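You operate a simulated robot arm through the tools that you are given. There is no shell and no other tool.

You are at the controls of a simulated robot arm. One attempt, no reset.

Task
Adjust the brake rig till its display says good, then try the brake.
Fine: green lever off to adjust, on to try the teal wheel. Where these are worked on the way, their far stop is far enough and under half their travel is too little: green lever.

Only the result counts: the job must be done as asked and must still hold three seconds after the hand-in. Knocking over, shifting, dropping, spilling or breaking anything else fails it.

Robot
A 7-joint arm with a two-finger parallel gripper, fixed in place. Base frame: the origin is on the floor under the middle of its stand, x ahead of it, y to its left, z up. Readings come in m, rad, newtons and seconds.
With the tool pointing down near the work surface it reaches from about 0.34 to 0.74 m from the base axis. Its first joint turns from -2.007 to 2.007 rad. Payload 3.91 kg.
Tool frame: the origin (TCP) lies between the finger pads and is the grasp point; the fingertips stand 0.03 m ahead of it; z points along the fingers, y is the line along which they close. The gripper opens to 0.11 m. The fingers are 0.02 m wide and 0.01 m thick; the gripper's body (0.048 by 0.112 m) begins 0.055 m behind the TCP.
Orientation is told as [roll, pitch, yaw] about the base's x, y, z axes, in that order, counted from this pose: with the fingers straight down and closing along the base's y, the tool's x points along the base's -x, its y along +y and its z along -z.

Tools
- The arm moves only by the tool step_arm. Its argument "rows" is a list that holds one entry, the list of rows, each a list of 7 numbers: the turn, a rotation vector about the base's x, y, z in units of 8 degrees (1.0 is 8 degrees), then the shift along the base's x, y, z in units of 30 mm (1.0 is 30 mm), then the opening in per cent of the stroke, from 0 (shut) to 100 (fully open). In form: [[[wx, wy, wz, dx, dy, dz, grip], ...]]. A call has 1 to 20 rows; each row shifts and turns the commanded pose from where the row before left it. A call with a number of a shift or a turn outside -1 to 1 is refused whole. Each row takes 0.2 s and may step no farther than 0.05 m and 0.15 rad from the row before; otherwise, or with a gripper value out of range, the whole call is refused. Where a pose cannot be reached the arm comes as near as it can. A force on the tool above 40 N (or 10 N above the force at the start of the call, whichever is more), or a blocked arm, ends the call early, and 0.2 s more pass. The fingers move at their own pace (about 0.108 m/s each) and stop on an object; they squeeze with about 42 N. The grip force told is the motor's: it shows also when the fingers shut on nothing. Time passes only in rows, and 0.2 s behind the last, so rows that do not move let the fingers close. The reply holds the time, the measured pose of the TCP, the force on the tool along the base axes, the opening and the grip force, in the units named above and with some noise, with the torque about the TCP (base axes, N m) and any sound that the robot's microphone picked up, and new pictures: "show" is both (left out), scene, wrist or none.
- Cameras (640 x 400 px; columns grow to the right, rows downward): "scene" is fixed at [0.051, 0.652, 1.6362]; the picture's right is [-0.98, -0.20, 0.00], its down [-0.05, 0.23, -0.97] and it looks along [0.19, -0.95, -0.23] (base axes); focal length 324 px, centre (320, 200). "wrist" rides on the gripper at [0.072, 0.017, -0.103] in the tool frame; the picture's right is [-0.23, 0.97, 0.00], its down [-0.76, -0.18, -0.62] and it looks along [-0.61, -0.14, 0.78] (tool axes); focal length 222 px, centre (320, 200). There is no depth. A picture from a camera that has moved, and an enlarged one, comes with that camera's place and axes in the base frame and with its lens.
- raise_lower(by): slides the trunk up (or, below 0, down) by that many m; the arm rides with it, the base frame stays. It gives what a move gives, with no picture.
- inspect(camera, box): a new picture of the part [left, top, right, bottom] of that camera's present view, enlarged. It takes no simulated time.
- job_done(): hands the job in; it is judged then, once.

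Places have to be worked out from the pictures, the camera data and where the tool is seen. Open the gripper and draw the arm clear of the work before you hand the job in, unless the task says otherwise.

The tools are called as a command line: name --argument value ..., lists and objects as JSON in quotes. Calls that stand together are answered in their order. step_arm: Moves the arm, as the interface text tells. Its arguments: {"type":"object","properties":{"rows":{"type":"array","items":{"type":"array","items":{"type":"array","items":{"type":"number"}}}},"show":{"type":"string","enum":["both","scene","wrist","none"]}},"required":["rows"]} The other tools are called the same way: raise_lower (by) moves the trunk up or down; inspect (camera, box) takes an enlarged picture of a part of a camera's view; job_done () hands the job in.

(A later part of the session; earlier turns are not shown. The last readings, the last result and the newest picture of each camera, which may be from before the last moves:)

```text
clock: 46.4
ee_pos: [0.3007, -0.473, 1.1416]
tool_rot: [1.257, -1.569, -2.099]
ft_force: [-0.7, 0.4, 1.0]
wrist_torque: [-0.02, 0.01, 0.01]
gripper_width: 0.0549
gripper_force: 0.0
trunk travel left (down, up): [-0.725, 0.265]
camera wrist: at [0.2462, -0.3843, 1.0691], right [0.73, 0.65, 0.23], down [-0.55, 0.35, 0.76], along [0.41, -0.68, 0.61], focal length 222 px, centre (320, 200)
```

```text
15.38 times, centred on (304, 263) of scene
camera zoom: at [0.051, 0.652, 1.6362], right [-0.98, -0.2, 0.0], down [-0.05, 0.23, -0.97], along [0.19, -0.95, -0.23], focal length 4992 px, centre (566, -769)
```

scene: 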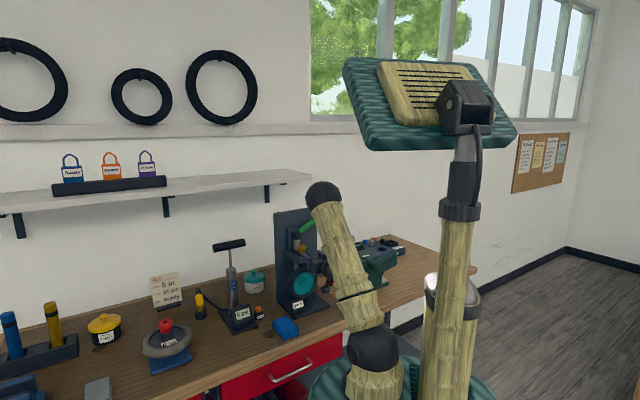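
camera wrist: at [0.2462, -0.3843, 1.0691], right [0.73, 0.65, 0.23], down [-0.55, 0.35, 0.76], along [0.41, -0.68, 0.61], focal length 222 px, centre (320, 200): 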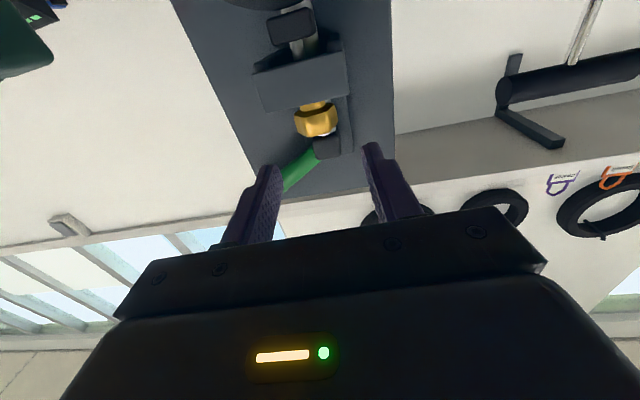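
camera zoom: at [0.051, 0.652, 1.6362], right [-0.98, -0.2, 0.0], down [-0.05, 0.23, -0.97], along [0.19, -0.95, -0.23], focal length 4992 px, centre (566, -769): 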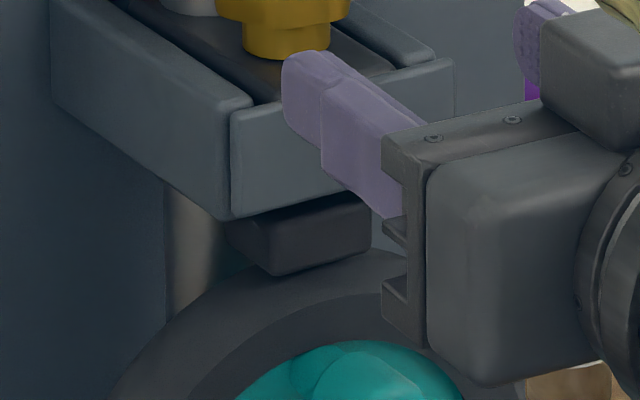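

"good" holds after release. Now I go for the lever-on push: close the fingers, rise to z≈1.295 at the right of the rig, and go in above the raised bar.

step_arm --rows '[[[0, 0, 0.45, -0.473, -0.5, 1.0, 0], [0, 0, 0, -0.473, -0.5, 1.0, 0], [0, 0, 0, -0.473, -0.5, 1.0, 0], [0, 0, 0, -0.473, -0.5, 1.0, 0], [0, 0, 0, -0.473, -0.5, 1.0, 0], [0, 0, 0, 0, 0, 0, 0]]]' --show "both"

inspect --camera "scene" --box '[260, 180, 360, 320]'

```text
clock: 47.8
ee_pos: [0.2311, -0.5505, 1.2915]
tool_rot: [0.779, -1.569, -1.562]
ft_force: [0.1, 0.0, -0.3]
wrist_torque: [0.01, 0.01, -0.01]
gripper_width: 0.0
gripper_force: 37.3
trunk travel left (down, up): [-0.725, 0.265]
camera wrist: at [0.169, -0.4647, 1.2187], right [0.69, 0.69, 0.23], down [-0.57, 0.31, 0.76], along [0.46, -0.65, 0.61], focal length 222 px, centre (320, 200)
```

scene: 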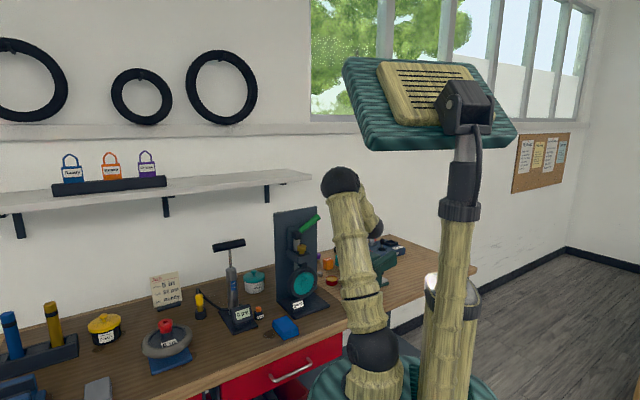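
wrist: 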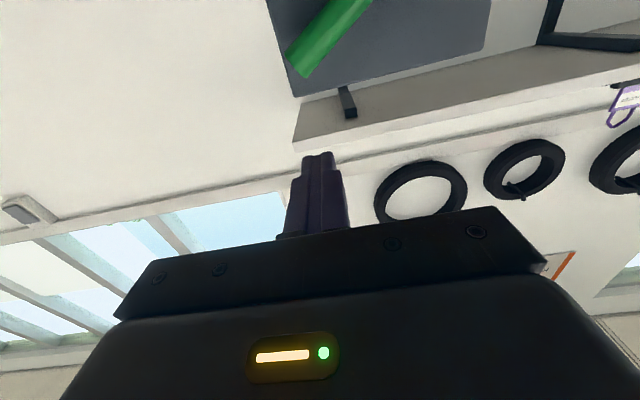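

```text
2.86 times, centred on (310, 250) of scene
camera zoom: at [0.051, 0.652, 1.6362], right [-0.98, -0.2, 0.0], down [-0.05, 0.23, -0.97], along [0.19, -0.95, -0.23], focal length 927 px, centre (349, 57)
```

zoom: 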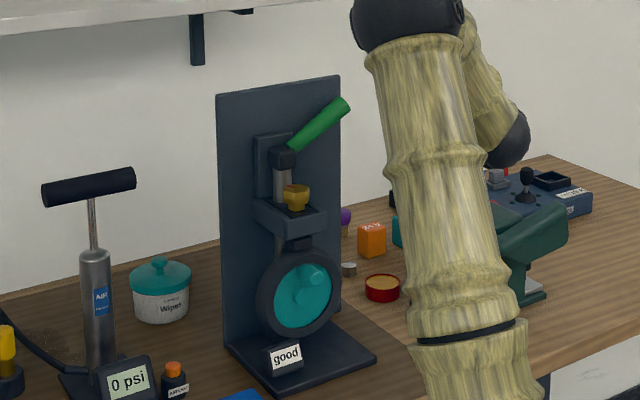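

The display reads "good". The raised bar's tip is at l≈-0.234, z≈1.243, and my fingers are at l≈-0.226, z≈1.29, so they'll pass about 28 mm above it. I go in over it.

step_arm --rows '[[[0, 0, 0, 0.673, -0.673, 0, 0], [0, 0, 0, 0.673, -0.673, 0, 0], [0, 0, 0, 0.673, -0.673, 0, 0], [0, 0, 0, 0.673, -0.673, 0, 0], [0, 0, 0, 0, 0, 0, 0]]]' --show "wrist"

inspect --camera "scene" --box '[270, 190, 350, 260]'

```text
clock: 49.0
ee_pos: [0.3093, -0.6293, 1.289]
tool_rot: [1.256, -1.57, -2.036]
ft_force: [0.5, 0.4, -0.1]
wrist_torque: [-0.03, -0.01, 0.01]
gripper_width: 0.0
gripper_force: 37.9
trunk travel left (down, up): [-0.725, 0.265]
camera wrist: at [0.2491, -0.5453, 1.2173], right [0.69, 0.69, 0.23], down [-0.57, 0.31, 0.76], along [0.46, -0.65, 0.61], focal length 222 px, centre (320, 200)
```

wrist: 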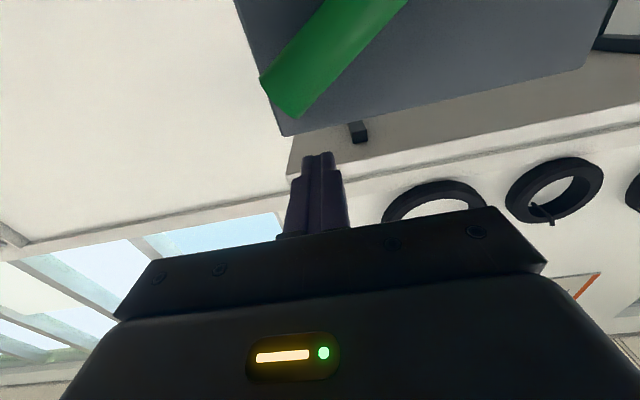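

```text
5.71 times, centred on (310, 225) of scene
camera zoom: at [0.051, 0.652, 1.6362], right [-0.98, -0.2, 0.0], down [-0.05, 0.23, -0.97], along [0.19, -0.95, -0.23], focal length 1854 px, centre (377, 57)
```

zoom: 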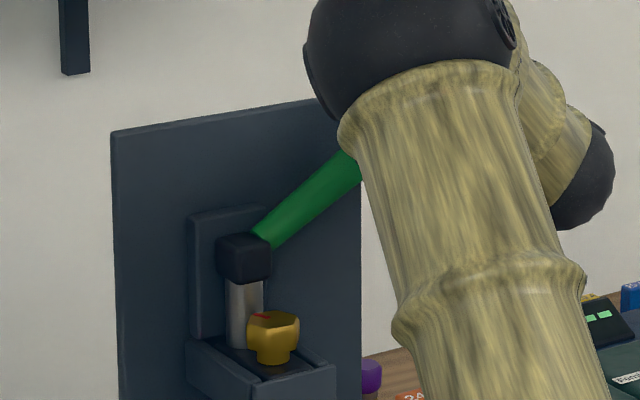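

The fingers are above the bar near its tip. I push down in small steps, expecting contact near z≈1.265.

step_arm --rows '[[[0, 0, 0, 0, 0, -0.3, 0], [0, 0, 0, 0, 0, -0.3, 0], [0, 0, 0, 0, 0, -0.25, 0], [0, 0, 0, 0, 0, -0.25, 0], [0, 0, 0, 0, 0, -0.25, 0], [0, 0, 0, 0, 0, -0.25, 0], [0, 0, 0, 0, 0, -0.25, 0], [0, 0, 0, 0, 0, -0.25, 0]]]' --show "wrist"

inspect --camera "scene" --box '[270, 190, 350, 260]'

```text
clock: 50.8
ee_pos: [0.312, -0.6291, 1.2245]
tool_rot: [0.84, -1.567, -1.622]
ft_force: [0.2, 0.3, 0.2]
wrist_torque: [0.0, 0.01, -0.01]
gripper_width: 0.0
gripper_force: 37.9
trunk travel left (down, up): [-0.725, 0.265]
camera wrist: at [0.251, -0.5441, 1.1533], right [0.69, 0.69, 0.23], down [-0.57, 0.31, 0.76], along [0.46, -0.65, 0.6], focal length 222 px, centre (320, 200)
```

wrist: 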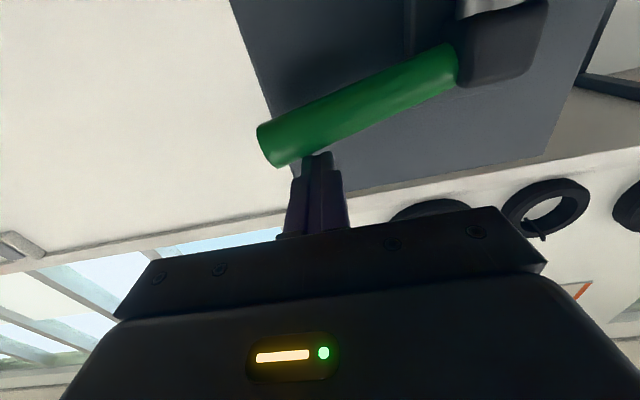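

```text
5.71 times, centred on (310, 225) of scene
camera zoom: at [0.051, 0.652, 1.6362], right [-0.98, -0.2, 0.0], down [-0.05, 0.23, -0.97], along [0.19, -0.95, -0.23], focal length 1854 px, centre (377, 57)
```

zoom: 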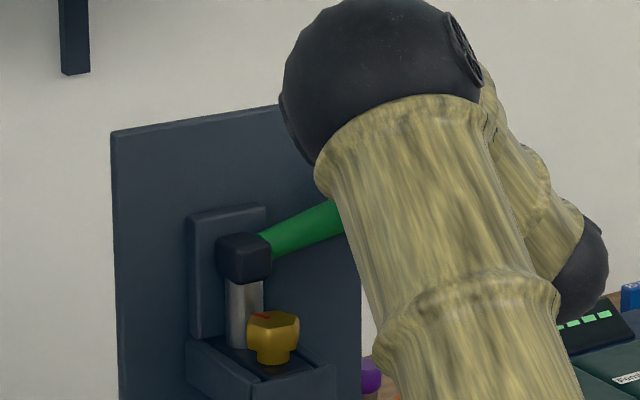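

The bar is coming down freely. I keep pushing in small steps toward the lower stop, which I expect around z≈1.155–1.16.

step_arm --rows '[[[0, 0, 0, 0, 0, -0.25, 0], [0, 0, 0, 0, 0, -0.25, 0], [0, 0, 0, 0, 0, -0.25, 0], [0, 0, 0, 0, 0, -0.25, 0], [0, 0, 0, 0, 0, -0.2, 0], [0, 0, 0, 0, 0, -0.2, 0], [0, 0, 0, 0, 0, -0.2, 0]]]' --show "wrist"

inspect --camera "scene" --box '[260, 200, 350, 320]'

```text
clock: 52.4
ee_pos: [0.312, -0.6299, 1.1797]
tool_rot: [0.915, -1.568, -1.696]
ft_force: [0.0, 0.8, 0.2]
wrist_torque: [-0.04, -0.01, -0.02]
gripper_width: 0.0002
gripper_force: 37.8
trunk travel left (down, up): [-0.725, 0.265]
camera wrist: at [0.25, -0.5454, 1.1068], right [0.69, 0.69, 0.23], down [-0.57, 0.31, 0.76], along [0.46, -0.65, 0.61], focal length 222 px, centre (320, 200)
```

wrist: 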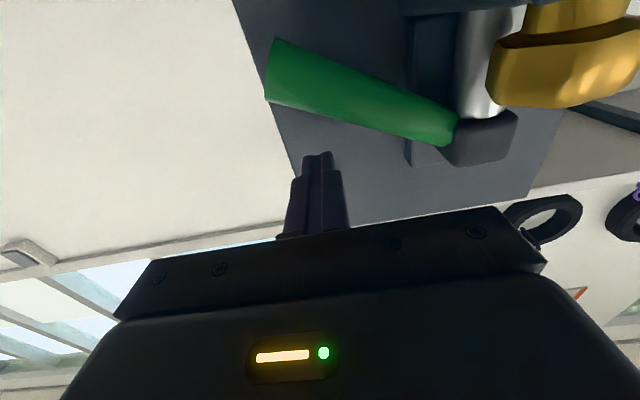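

```text
3.33 times, centred on (305, 260) of scene
camera zoom: at [0.051, 0.652, 1.6362], right [-0.98, -0.2, 0.0], down [-0.05, 0.23, -0.97], along [0.19, -0.95, -0.23], focal length 1082 px, centre (370, 0)
```

zoom: 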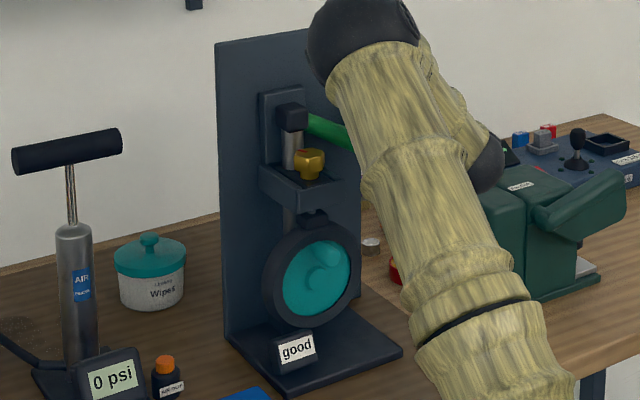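

The bar snapped down ahead of my fingers and the display still reads "good". I follow it down to touch and confirm it's on its lower stop.

step_arm --rows '[[[0, 0, 0, 0, 0, -0.2, 0], [0, 0, 0, 0, 0, -0.2, 0], [0, 0, 0, 0, 0, -0.15, 0], [0, 0, 0, 0, 0, -0.1, 0], [0, 0, 0, 0, 0, -0.1, 0]]]' --show "none"

inspect --camera "scene" --box '[260, 200, 350, 320]'

```text
clock: 53.6
ee_pos: [0.3113, -0.6297, 1.1554]
tool_rot: [1.354, -1.569, -2.135]
ft_force: [1.1, -0.4, 0.8]
wrist_torque: [-0.03, -0.03, -0.03]
gripper_width: 0.0
gripper_force: 37.9
trunk travel left (down, up): [-0.725, 0.265]
```

```text
3.33 times, centred on (305, 260) of scene
camera zoom: at [0.051, 0.652, 1.6362], right [-0.98, -0.2, 0.0], down [-0.05, 0.23, -0.97], along [0.19, -0.95, -0.23], focal length 1082 px, centre (370, 0)
```

zoom: 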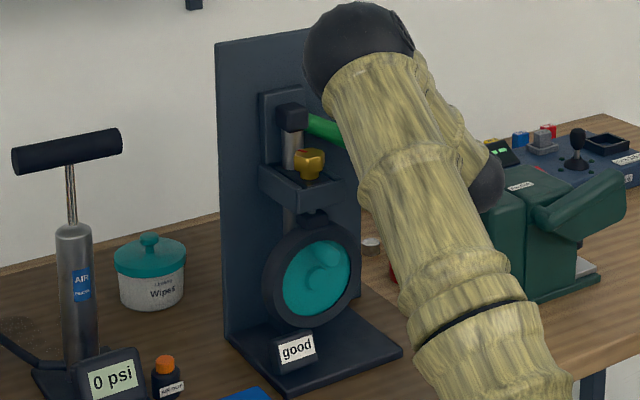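

There's hardly any contact yet, about 1 N at z 1.155. I go down a little more in 3 mm steps to feel the stop.

step_arm --rows '[[[0, 0, 0, 0, 0, -0.1, 0], [0, 0, 0, 0, 0, -0.1, 0], [0, 0, 0, 0, 0, -0.1, 0]]]' --show "wrist"

```text
clock: 54.4
ee_pos: [0.3094, -0.6307, 1.1536]
tool_rot: [-3.029, -1.559, 2.249]
ft_force: [6.7, -11.2, 34.2]
wrist_torque: [-0.58, -1.0, -0.17]
gripper_width: 0.0002
gripper_force: 37.8
trunk travel left (down, up): [-0.725, 0.265]
camera wrist: at [0.2492, -0.5451, 1.08], right [0.68, 0.69, 0.23], down [-0.57, 0.32, 0.75], along [0.45, -0.65, 0.62], focal length 222 px, centre (320, 200)
```

wrist: 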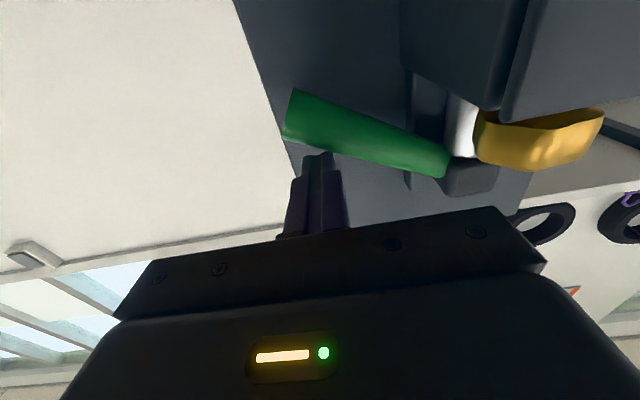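

The bar sits on its lower stop (34 N, no movement), so the lever is on. I lift off, back away, and take views of the wheel and its peg.

step_arm --rows '[[[0, 0, 0, 0, 0, 0.5, 0], [0, 0, 0, 0, 0, 0.5, 0], [0, 0, 0, -0.7, 0.7, 0.2, 0], [0, 0, 0, -0.7, 0.7, 0, 0], [0, 0, 0, -0.7, 0.7, 0, 0], [0, 0, 0, -0.7, 0.7, 0, 0], [0, 0, 0, -0.7, 0.7, 0, 0], [0, 0, 0, -0.7, 0.7, -0.5, 0], [0, 0, 0, 0, 0, -1, 0], [0, 0, 0, 0, 0, -1, 0], [0, 0, 0, 0, 0, -1, 0], [0, 0, 0, 0, 0, -1, 0], [0, 0, 0, 0, 0, 0, 0]]]' --show "both"

inspect --camera "scene" --box '[260, 200, 350, 320]'

inspect --camera "scene" --box '[275, 255, 325, 310]'

```text
clock: 57.2
ee_pos: [0.1867, -0.505, 1.0483]
tool_rot: [1.134, -1.569, -1.914]
ft_force: [0.4, -0.7, 0.6]
wrist_torque: [-0.01, -0.02, 0.03]
gripper_width: 0.0002
gripper_force: 37.4
trunk travel left (down, up): [-0.725, 0.265]
camera wrist: at [0.1252, -0.4197, 0.9755], right [0.69, 0.69, 0.23], down [-0.57, 0.31, 0.76], along [0.46, -0.65, 0.61], focal length 222 px, centre (320, 200)
```

scene: 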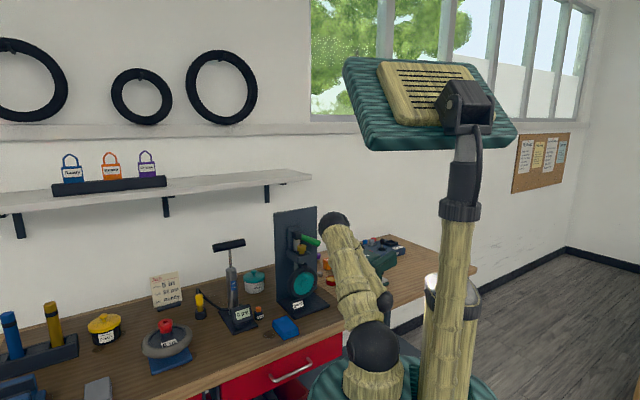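
wrist: 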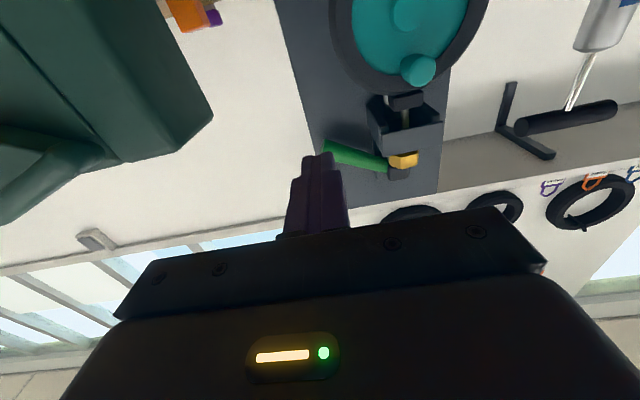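

```text
3.33 times, centred on (305, 260) of scene
camera zoom: at [0.051, 0.652, 1.6362], right [-0.98, -0.2, 0.0], down [-0.05, 0.23, -0.97], along [0.19, -0.95, -0.23], focal length 1082 px, centre (370, 0)
```

zoom: 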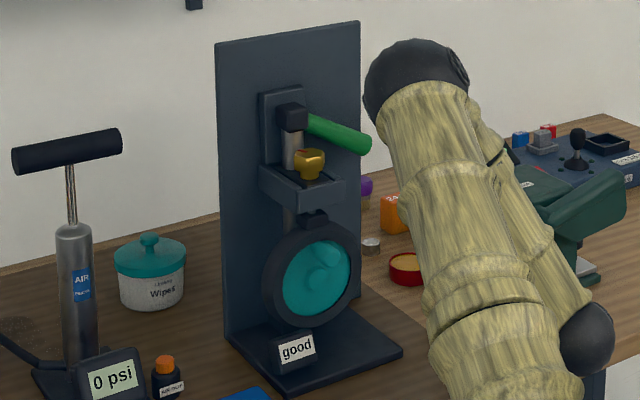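

```text
7.27 times, centred on (300, 282) of scene
camera zoom: at [0.051, 0.652, 1.6362], right [-0.98, -0.2, 0.0], down [-0.05, 0.23, -0.97], along [0.19, -0.95, -0.23], focal length 2360 px, centre (466, -400)
```

zoom: 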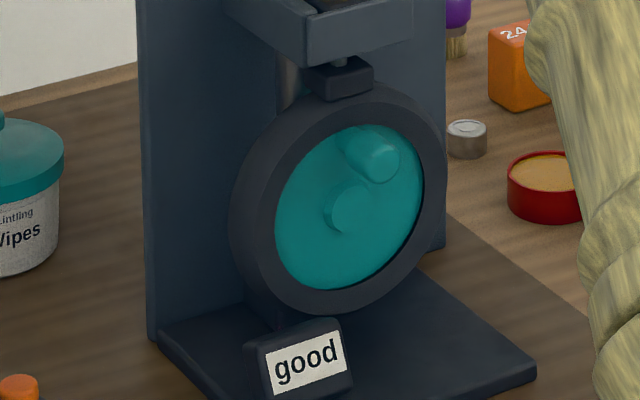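

The pad now presses on the rim and the display says "good". By triangulation the wheel axis is near l≈-0.133, z≈0.986, and the peg's end is near f≈0.603, l≈-0.134, z≈1.028, about 42 mm above the axis. I zoom the wrist view for detail.

inspect --camera "wrist" --box '[310, 0, 500, 180]'

inspect --camera "scene" --box '[285, 260, 320, 300]'

```text
2.22 times, centred on (405, 90) of wrist
camera zoom: at [0.1252, -0.4197, 0.9755], right [0.69, 0.69, 0.23], down [-0.57, 0.31, 0.76], along [0.46, -0.65, 0.61], focal length 494 px, centre (131, 444)
```

zoom: 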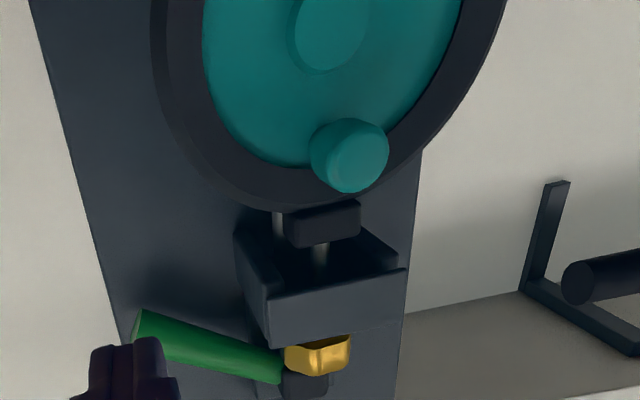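

```text
10.00 times, centred on (302, 280) of scene
camera zoom: at [0.051, 0.652, 1.6362], right [-0.98, -0.2, 0.0], down [-0.05, 0.23, -0.97], along [0.19, -0.95, -0.23], focal length 3245 px, centre (495, -600)
```

zoom: 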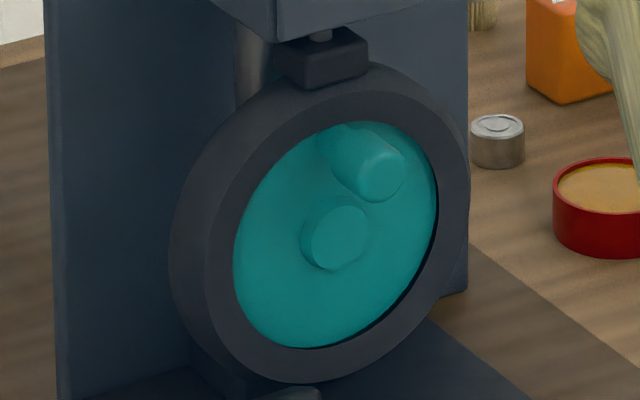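

Refined, the wheel axis is at f≈0.636, l≈-0.131, z≈0.99. The peg (about 20 mm thick, 30 mm long) ends at f≈0.603, l≈-0.1325, z≈1.028. I line up the open gripper level in front of the peg.

step_arm --rows '[[[0, 0, 0, 0.787, 0.304, -0.169, 45], [0, 0, 0, 0.787, 0.304, -0.169, 45], [0, 0, 0, 0.787, 0.304, -0.169, 45], [0, 0, 0, 0.787, 0.304, -0.169, 45], [0, 0, 0, 0, 0, 0, 45]]]' --show "wrist"

inspect --camera "scene" --box '[270, 230, 340, 320]'

```text
clock: 58.4
ee_pos: [0.2804, -0.4678, 1.028]
tool_rot: [1.023, -1.569, -1.804]
ft_force: [0.0, 0.1, -0.2]
wrist_torque: [0.0, -0.01, -0.01]
gripper_width: 0.0494
gripper_force: 0.1
trunk travel left (down, up): [-0.725, 0.265]
camera wrist: at [0.2183, -0.3826, 0.9553], right [0.69, 0.69, 0.23], down [-0.57, 0.31, 0.76], along [0.46, -0.65, 0.61], focal length 222 px, centre (320, 200)
```

wrist: 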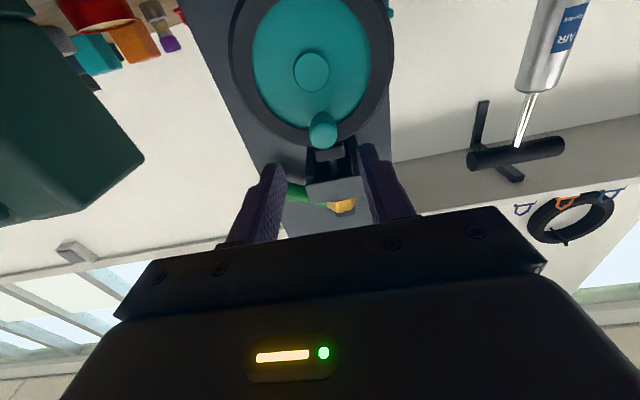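

```text
4.44 times, centred on (305, 275) of scene
camera zoom: at [0.051, 0.652, 1.6362], right [-0.98, -0.2, 0.0], down [-0.05, 0.23, -0.97], along [0.19, -0.95, -0.23], focal length 1442 px, centre (387, -133)
```

zoom: 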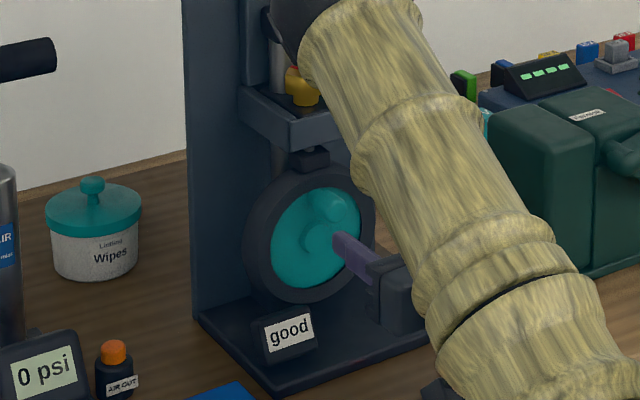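

The peg is about 3 mm left of the tool axis and level with it (z≈1.027). I shift 3 mm and advance 60 mm slowly so the fingers straddle the peg without reaching the rim.

step_arm --rows '[[[0, 0, 0, 0.48, -0.36, 0, 45], [0, 0, 0, 0.46, -0.42, 0, 45], [0, 0, 0, 0.3, -0.3, 0, 45], [0, 0, 0, 0.2, -0.2, 0, 45], [0, 0, 0, 0, 0, 0, 45]]]' --show "wrist"

inspect --camera "scene" --box '[280, 250, 330, 310]'

inspect --camera "wrist" --box '[230, 50, 410, 230]'

```text
clock: 59.6
ee_pos: [0.323, -0.5055, 1.0271]
tool_rot: [0.977, -1.569, -1.758]
ft_force: [-0.4, -0.2, 0.2]
wrist_torque: [-0.02, -0.04, -0.02]
gripper_width: 0.0495
gripper_force: 0.0
trunk travel left (down, up): [-0.725, 0.265]
camera wrist: at [0.2614, -0.4197, 0.9554], right [0.69, 0.69, 0.23], down [-0.57, 0.31, 0.76], along [0.46, -0.65, 0.61], focal length 222 px, centre (320, 200)
```

wrist: 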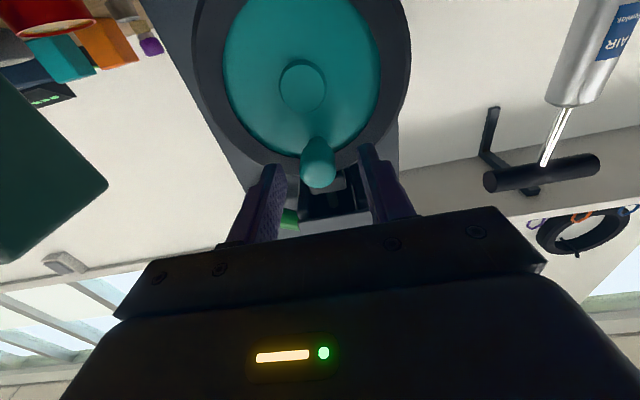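

```text
6.67 times, centred on (305, 280) of scene
camera zoom: at [0.051, 0.652, 1.6362], right [-0.98, -0.2, 0.0], down [-0.05, 0.23, -0.97], along [0.19, -0.95, -0.23], focal length 2163 px, centre (420, -333)
```

zoom: 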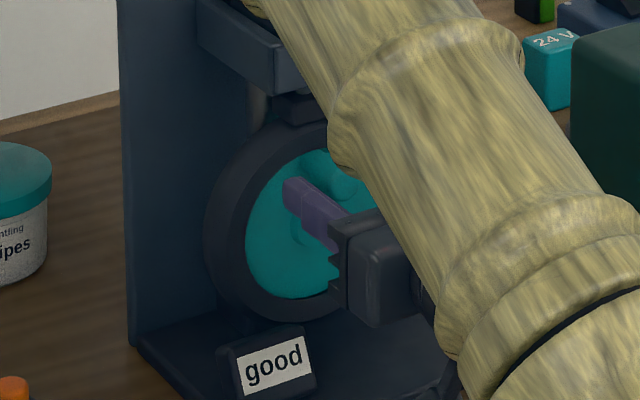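

```text
2.22 times, centred on (320, 140) of wrist
camera zoom: at [0.2614, -0.4197, 0.9554], right [0.69, 0.69, 0.23], down [-0.57, 0.31, 0.76], along [0.46, -0.65, 0.61], focal length 494 px, centre (320, 333)
```

zoom: 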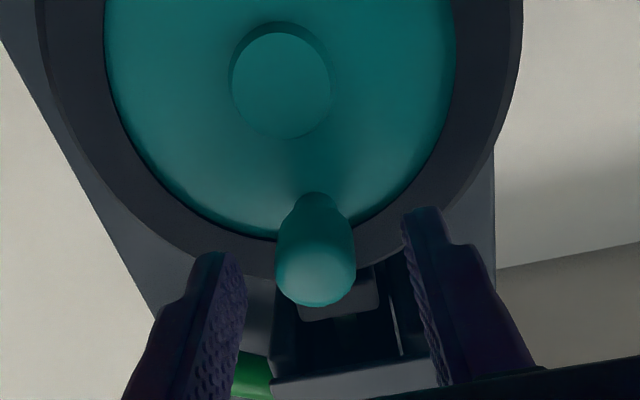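

The peg's end is about 14 mm ahead of the TCP and well centred between the fingers. I advance 4 mm more, nudge 1 mm, and close on it.

step_arm --rows '[[[0, 0, 0, 0.064, -0.124, 0, 45], [0, 0, 0, 0, 0, 0, 25], [0, 0, 0, 0, 0, 0, 5], [0, 0, 0, 0, 0, 0, 5], [0, 0, 0, 0, 0, 0, 5]]]' --show "wrist"

inspect --camera "wrist" --box '[230, 50, 410, 230]'

```text
clock: 60.8
ee_pos: [0.3245, -0.5073, 1.0274]
tool_rot: [0.967, -1.569, -1.747]
ft_force: [1.0, -0.8, -1.0]
wrist_torque: [0.05, 0.05, -0.07]
gripper_width: 0.0229
gripper_force: 45.1
trunk travel left (down, up): [-0.725, 0.265]
camera wrist: at [0.2631, -0.4232, 0.9556], right [0.69, 0.69, 0.23], down [-0.57, 0.31, 0.76], along [0.46, -0.65, 0.61], focal length 222 px, centre (320, 200)
```

wrist: 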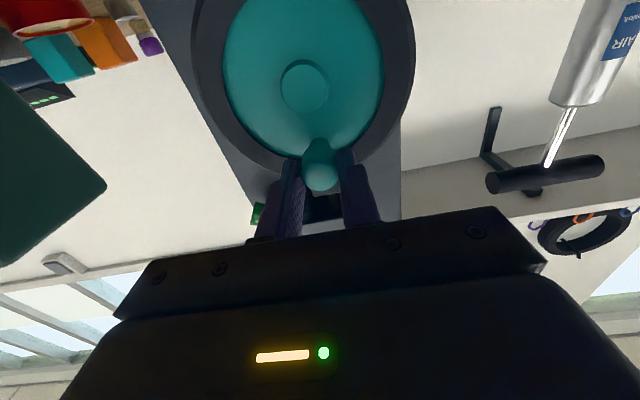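

```text
2.22 times, centred on (320, 140) of wrist
camera zoom: at [0.2631, -0.4232, 0.9556], right [0.69, 0.69, 0.23], down [-0.57, 0.31, 0.76], along [0.46, -0.65, 0.61], focal length 494 px, centre (320, 333)
```

zoom: 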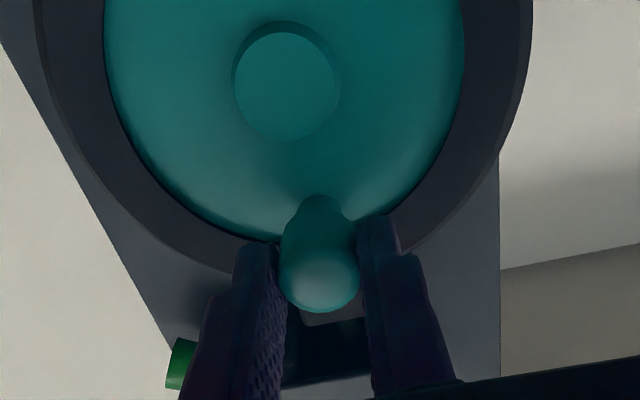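

The peg is held (22.9 mm wide) and the axis is about 42 mm below it at l≈-0.129, z≈0.985. I try the wheel with a gentle 5° arc, moving the peg to the right while rolling the tool with it, and read the force.

step_arm --rows '[[[0.221, -0.221, 0, -0.043, -0.043, -0.001, 5], [0.221, -0.221, 0, -0.043, -0.043, -0.004, 5], [0, 0, 0, 0, 0, 0, 5]]]' --show "wrist"

inspect --camera "scene" --box '[270, 240, 340, 320]'

```text
clock: 61.6
ee_pos: [0.3246, -0.5086, 1.027]
tool_rot: [1.558, -1.48, -2.334]
ft_force: [5.9, 13.1, -2.0]
wrist_torque: [0.31, -0.23, 0.62]
gripper_width: 0.0233
gripper_force: 44.8
trunk travel left (down, up): [-0.725, 0.265]
camera wrist: at [0.2668, -0.4194, 0.9568], right [0.67, 0.68, 0.31], down [-0.62, 0.26, 0.74], along [0.42, -0.69, 0.59], focal length 222 px, centre (320, 200)
```

wrist: 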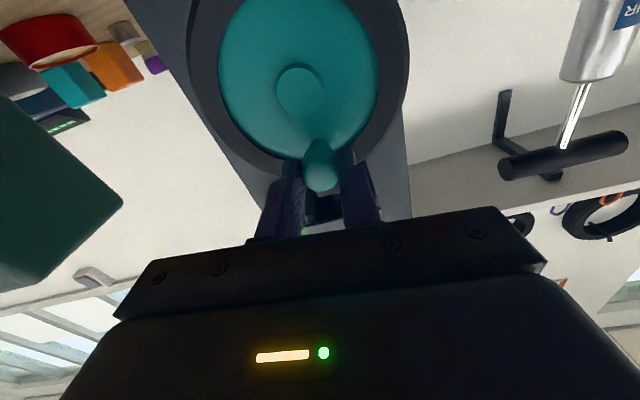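

```text
5.00 times, centred on (305, 280) of scene
camera zoom: at [0.051, 0.652, 1.6362], right [-0.98, -0.2, 0.0], down [-0.05, 0.23, -0.97], along [0.19, -0.95, -0.23], focal length 1622 px, centre (395, -200)
```

zoom: 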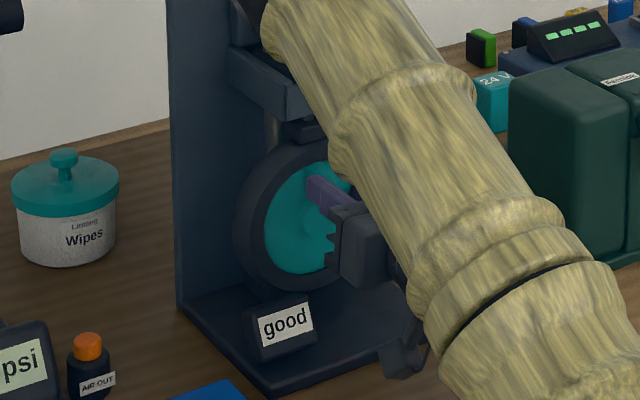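

The tool feels about 14 N of resistance and has moved only about 1 mm, so the brake is gripping. I push on another few degrees to see whether it holds or slips.

step_arm --rows '[[[0.221, -0.221, 0, -0.043, -0.043, -0.006, 5], [0.221, -0.221, 0, -0.043, -0.043, -0.008, 5], [0, 0, 0, 0, 0, 0, 5]]]' --show "wrist"

inspect --camera "scene" --box '[270, 240, 340, 320]'

```text
clock: 62.4
ee_pos: [0.3225, -0.5089, 1.0261]
tool_rot: [1.561, -1.392, -2.33]
ft_force: [14.8, 31.9, -6.2]
wrist_torque: [-0.03, -0.45, 1.04]
gripper_width: 0.023
gripper_force: 44.7
trunk travel left (down, up): [-0.725, 0.265]
camera wrist: at [0.2702, -0.4157, 0.9584], right [0.64, 0.66, 0.4], down [-0.66, 0.21, 0.72], along [0.39, -0.72, 0.57], focal length 222 px, centre (320, 200)
```

wrist: 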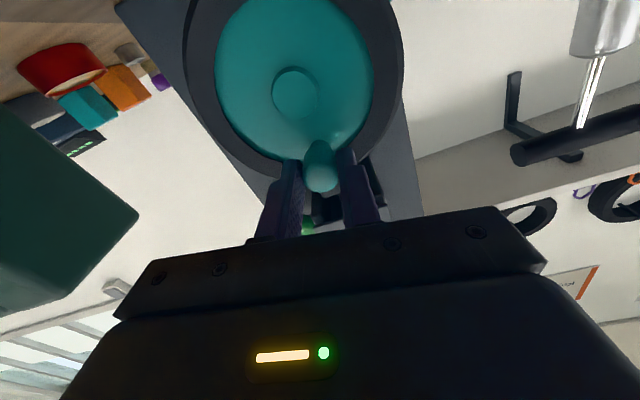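

```text
5.00 times, centred on (305, 280) of scene
camera zoom: at [0.051, 0.652, 1.6362], right [-0.98, -0.2, 0.0], down [-0.05, 0.23, -0.97], along [0.19, -0.95, -0.23], focal length 1622 px, centre (395, -200)
```

zoom: 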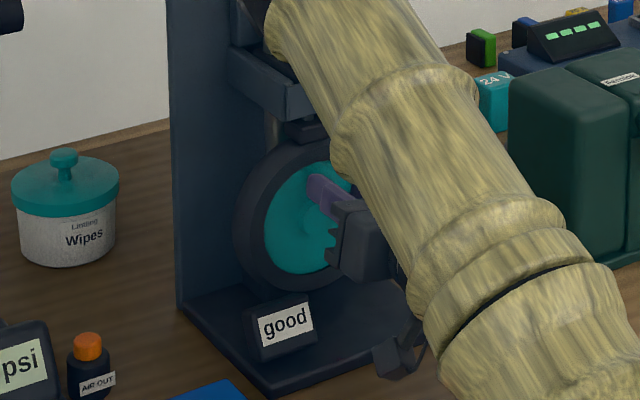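

The resistance is now about 35 N and the peg has moved at most 2–3 mm, so the brake holds the wheel. The rig hasn't shifted, since the label's picture position is unchanged. I hold this push for a second to see whether it creeps.

step_arm --rows '[[[0, 0, 0, 0, 0, 0, 5], [0, 0, 0, 0, 0, 0, 5], [0, 0, 0, 0, 0, 0, 5], [0, 0, 0, 0, 0, 0, 5], [0, 0, 0, 0, 0, 0, 5]]]' --show "scene"

```text
clock: 63.6
ee_pos: [0.3233, -0.5098, 1.0278]
tool_rot: [1.556, -1.396, -2.331]
ft_force: [13.7, 31.3, -4.9]
wrist_torque: [0.41, -0.03, 1.07]
gripper_width: 0.0231
gripper_force: 45.3
trunk travel left (down, up): [-0.725, 0.265]
```

scene: 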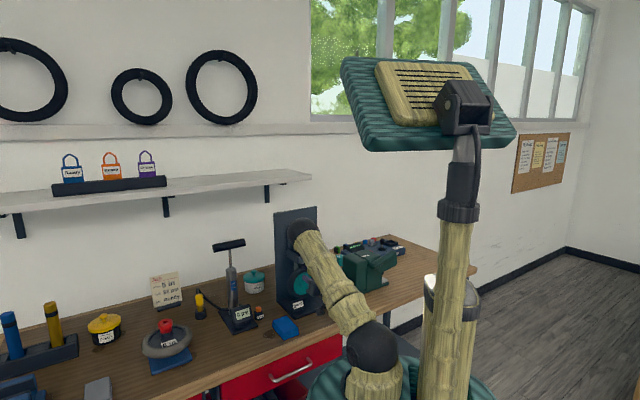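

It holds steadily at about 34 N with no creep. I unload and try the wheel the other way too, in case its travel only goes in that direction.

step_arm --rows '[[[-0.221, 0.221, 0, 0.043, 0.043, 0.008, 5], [-0.221, 0.221, 0, 0.043, 0.043, 0.006, 5], [-0.221, 0.221, 0, 0.043, 0.043, 0.004, 5], [-0.221, 0.221, 0, 0.043, 0.043, 0.001, 5], [-0.221, 0.221, 0, 0.043, 0.043, -0.001, 5], [-0.221, 0.221, 0, 0.043, 0.043, -0.004, 5], [0, 0, 0, 0, 0, 0, 5]]]' --show "wrist"

inspect --camera "scene" --box '[270, 240, 340, 320]'

```text
clock: 65.2
ee_pos: [0.323, -0.5085, 1.0293]
tool_rot: [-1.576, -1.482, 0.785]
ft_force: [-12.9, -5.3, 1.0]
wrist_torque: [-0.01, 0.63, -0.85]
gripper_width: 0.0232
gripper_force: 45.2
trunk travel left (down, up): [-0.725, 0.265]
camera wrist: at [0.2582, -0.4284, 0.9555], right [0.7, 0.7, 0.14], down [-0.52, 0.37, 0.77], along [0.49, -0.62, 0.62], focal length 222 px, centre (320, 200)
```

wrist: 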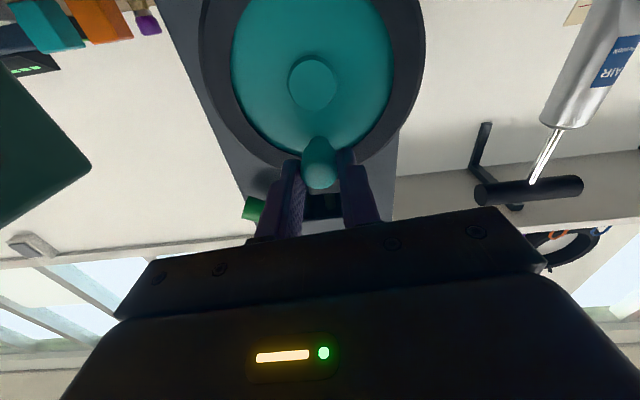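

```text
5.00 times, centred on (305, 280) of scene
camera zoom: at [0.051, 0.652, 1.6362], right [-0.98, -0.2, 0.0], down [-0.05, 0.23, -0.97], along [0.19, -0.95, -0.23], focal length 1622 px, centre (395, -200)
```

zoom: 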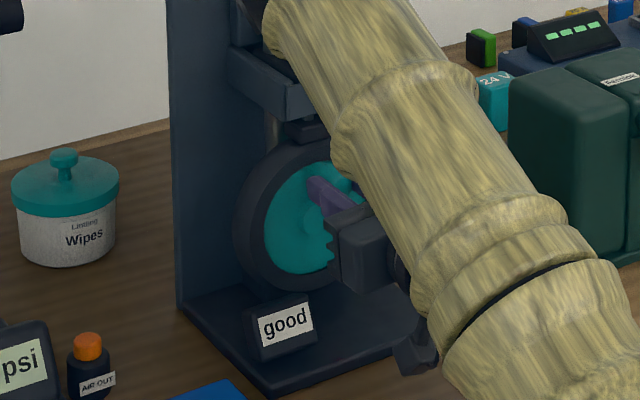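

The pull this way is about 13 N so far with no real movement. I push the remaining few degrees in this direction.

step_arm --rows '[[[-0.221, 0.221, 0, 0.043, 0.043, -0.006, 5], [-0.221, 0.221, 0, 0.043, 0.043, -0.008, 5], [0, 0, 0, 0, 0, 0, 5], [0, 0, 0, 0, 0, 0, 5], [0, 0, 0, 0, 0, 0, 5]]]' --show "wrist"

inspect --camera "scene" --box '[270, 240, 340, 320]'

```text
clock: 66.4
ee_pos: [0.3237, -0.5079, 1.0283]
tool_rot: [-1.576, -1.397, 0.785]
ft_force: [-20.2, -26.0, 3.6]
wrist_torque: [-0.42, 0.15, -0.92]
gripper_width: 0.0231
gripper_force: 45.4
trunk travel left (down, up): [-0.725, 0.265]
camera wrist: at [0.2547, -0.432, 0.9541], right [0.71, 0.7, 0.06], down [-0.47, 0.41, 0.78], along [0.53, -0.58, 0.62], focal length 222 px, centre (320, 200)
```

wrist: 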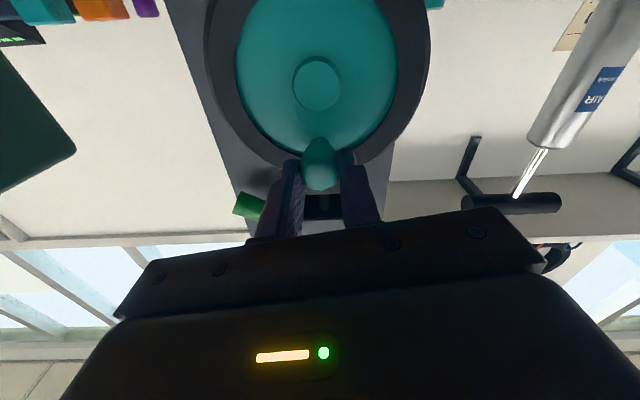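

```text
5.00 times, centred on (305, 280) of scene
camera zoom: at [0.051, 0.652, 1.6362], right [-0.98, -0.2, 0.0], down [-0.05, 0.23, -0.97], along [0.19, -0.95, -0.23], focal length 1622 px, centre (395, -200)
```

zoom: 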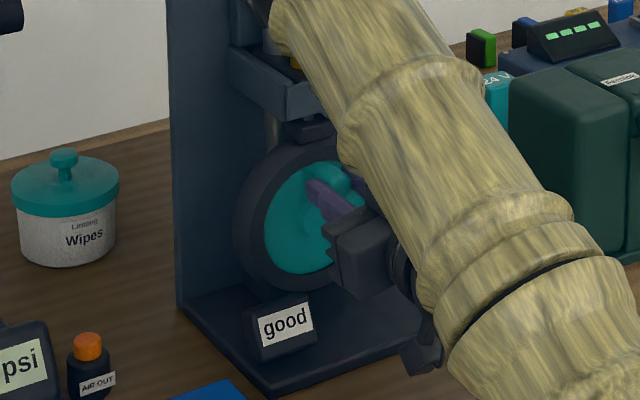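

It holds this way too, at about 33 N. One slightly firmer push near the arm's limit will show whether the brake slips at all.

step_arm --rows '[[[-0.15, 0.15, 0, 0.03, 0.03, -0.006, 5], [0, 0, 0, 0.02, 0.02, 0, 5], [0, 0, 0, 0, 0, 0, 5], [0, 0, 0, 0, 0, 0, 5]]]' --show "wrist"

inspect --camera "scene" --box '[260, 200, 350, 320]'

```text
clock: 67.4
ee_pos: [0.3244, -0.5071, 1.0275]
tool_rot: [-1.585, -1.367, 0.79]
ft_force: [-22.4, -30.9, 9.4]
wrist_torque: [-0.34, 0.13, -1.07]
gripper_width: 0.0232
gripper_force: 45.1
trunk travel left (down, up): [-0.725, 0.265]
camera wrist: at [0.254, -0.4329, 0.9536], right [0.71, 0.7, 0.03], down [-0.45, 0.43, 0.78], along [0.54, -0.57, 0.63], focal length 222 px, centre (320, 200)
```

wrist: 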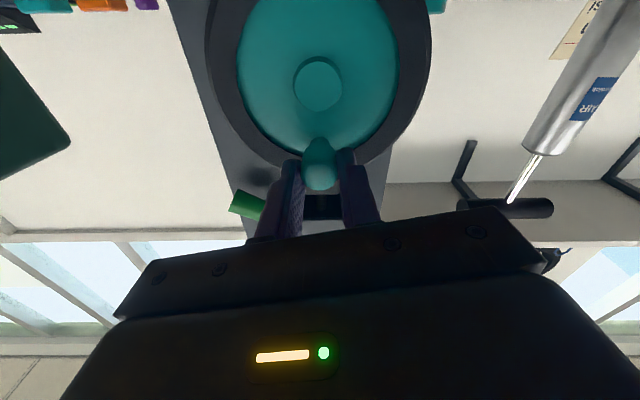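

```text
3.33 times, centred on (305, 260) of scene
camera zoom: at [0.051, 0.652, 1.6362], right [-0.98, -0.2, 0.0], down [-0.05, 0.23, -0.97], along [0.19, -0.95, -0.23], focal length 1082 px, centre (370, 0)
```

zoom: 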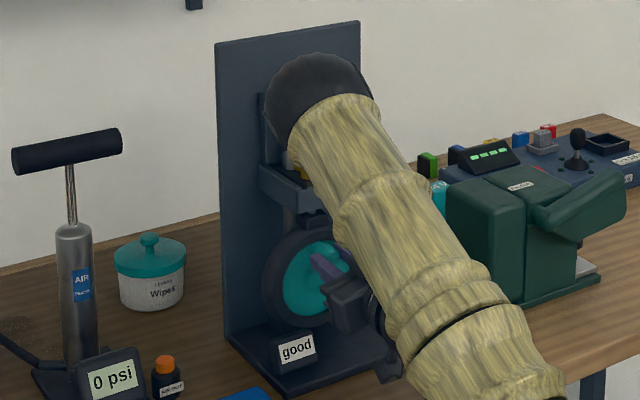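

At about 38 N the wheel still doesn't turn, so the brake holds both ways and the display stays "good". I unload back to neutral, open the fingers and withdraw straight back from the peg.

step_arm --rows '[[[0.207, -0.207, 0, -0.044, -0.044, 0.004, 5], [0.207, -0.207, 0, -0.044, -0.044, 0.004, 5], [0.207, -0.207, 0, -0.044, -0.044, 0.004, 5], [0.207, -0.207, 0, -0.044, -0.044, 0.003, 5], [0.207, -0.207, 0, -0.044, -0.044, 0.001, 5], [0, 0, 0, 0, 0, 0, 5]]]' --show "none"

```text
clock: 68.8
ee_pos: [0.3249, -0.5084, 1.0288]
tool_rot: [2.145, -1.566, -2.923]
ft_force: [-2.3, -6.2, 20.1]
wrist_torque: [-0.8, -0.68, -0.27]
gripper_width: 0.0234
gripper_force: 45.2
trunk travel left (down, up): [-0.725, 0.265]
```

Only a small vertical preload remains. I open the fingers and draw back along the tool axis, then check the rig.

step_arm --rows '[[[0, 0, 0, 0, 0, 0, 25], [0, 0, 0, 0, 0, 0, 45], [0, 0, 0, 0, 0, 0, 50], [0, 0, 0, -0.5, 0.5, 0, 50], [0, 0, 0, -0.6, 0.6, 0, 50], [0, 0, 0, -0.7, 0.7, 0, 50], [0, 0, 0, -0.7, 0.7, 0, 50], [0, 0, 0, 0, 0, 0, 50]]]' --show "both"

inspect --camera "scene" --box '[260, 200, 350, 320]'

inspect --camera "wrist" --box '[200, 0, 440, 220]'

```text
clock: 70.6
ee_pos: [0.2484, -0.4339, 1.0277]
tool_rot: [0.946, -1.569, -1.727]
ft_force: [0.6, 0.2, 0.0]
wrist_torque: [-0.05, 0.02, -0.01]
gripper_width: 0.0552
gripper_force: 0.1
trunk travel left (down, up): [-0.725, 0.265]
camera wrist: at [0.1879, -0.3485, 0.9548], right [0.68, 0.69, 0.23], down [-0.57, 0.31, 0.76], along [0.46, -0.65, 0.61], focal length 222 px, centre (320, 200)
```

scene: 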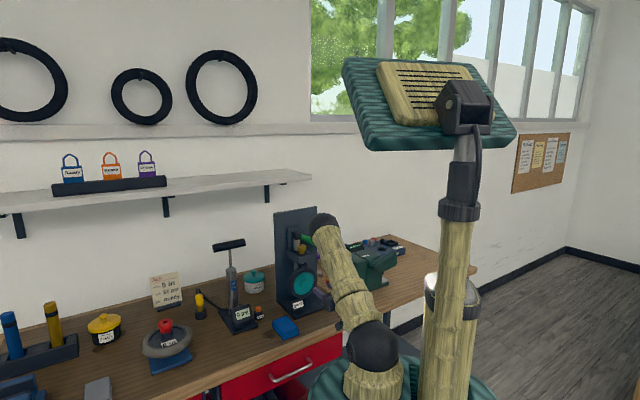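
wrist: 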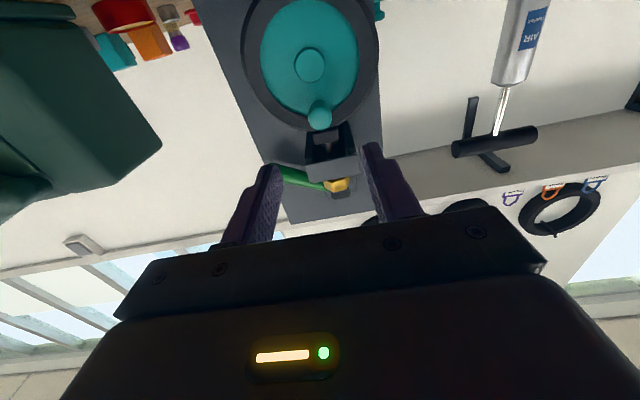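

```text
3.33 times, centred on (305, 260) of scene
camera zoom: at [0.051, 0.652, 1.6362], right [-0.98, -0.2, 0.0], down [-0.05, 0.23, -0.97], along [0.19, -0.95, -0.23], focal length 1082 px, centre (370, 0)
```

zoom: 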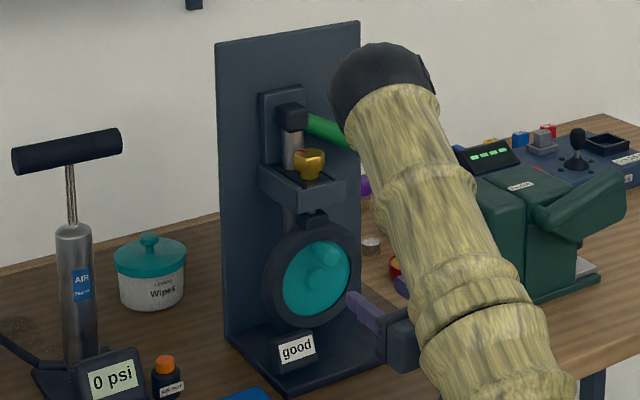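

```text
1.82 times, centred on (320, 110) of wrist
camera zoom: at [0.1879, -0.3485, 0.9548], right [0.68, 0.69, 0.23], down [-0.57, 0.31, 0.76], along [0.46, -0.65, 0.61], focal length 404 px, centre (320, 364)
```

zoom: 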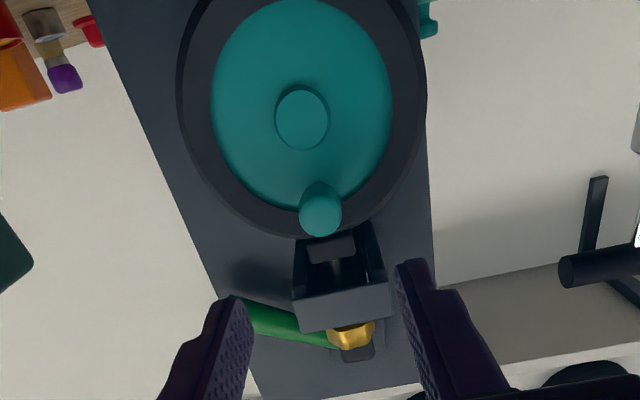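

The rig shows "good" and the lever is down (on). I compare the wheel's peg, pad and knob at the same zoom as before.

inspect --camera "scene" --box '[285, 260, 320, 300]'

inspect --camera "scene" --box '[0, 220, 340, 400]'

```text
10.00 times, centred on (302, 280) of scene
camera zoom: at [0.051, 0.652, 1.6362], right [-0.98, -0.2, 0.0], down [-0.05, 0.23, -0.97], along [0.19, -0.95, -0.23], focal length 3245 px, centre (495, -600)
```

zoom: 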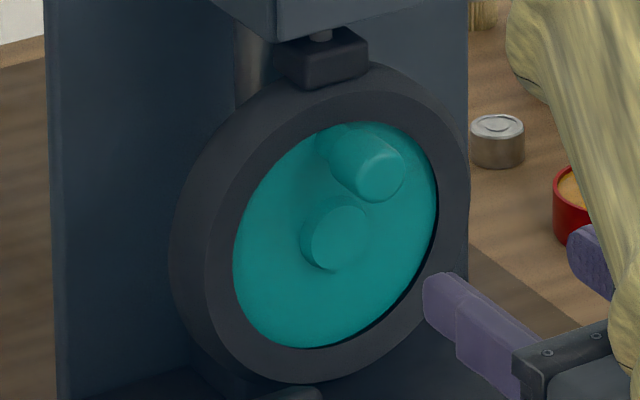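

```text
1.88 times, centred on (170, 310) of scene
camera zoom: at [0.051, 0.652, 1.6362], right [-0.98, -0.2, 0.0], down [-0.05, 0.23, -0.97], along [0.19, -0.95, -0.23], focal length 611 px, centre (602, -7)
```

zoom: 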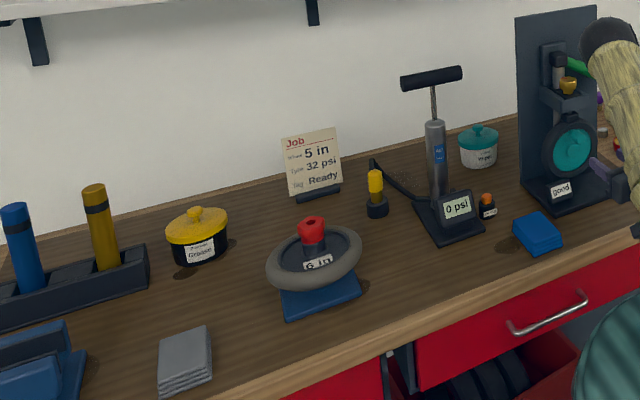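

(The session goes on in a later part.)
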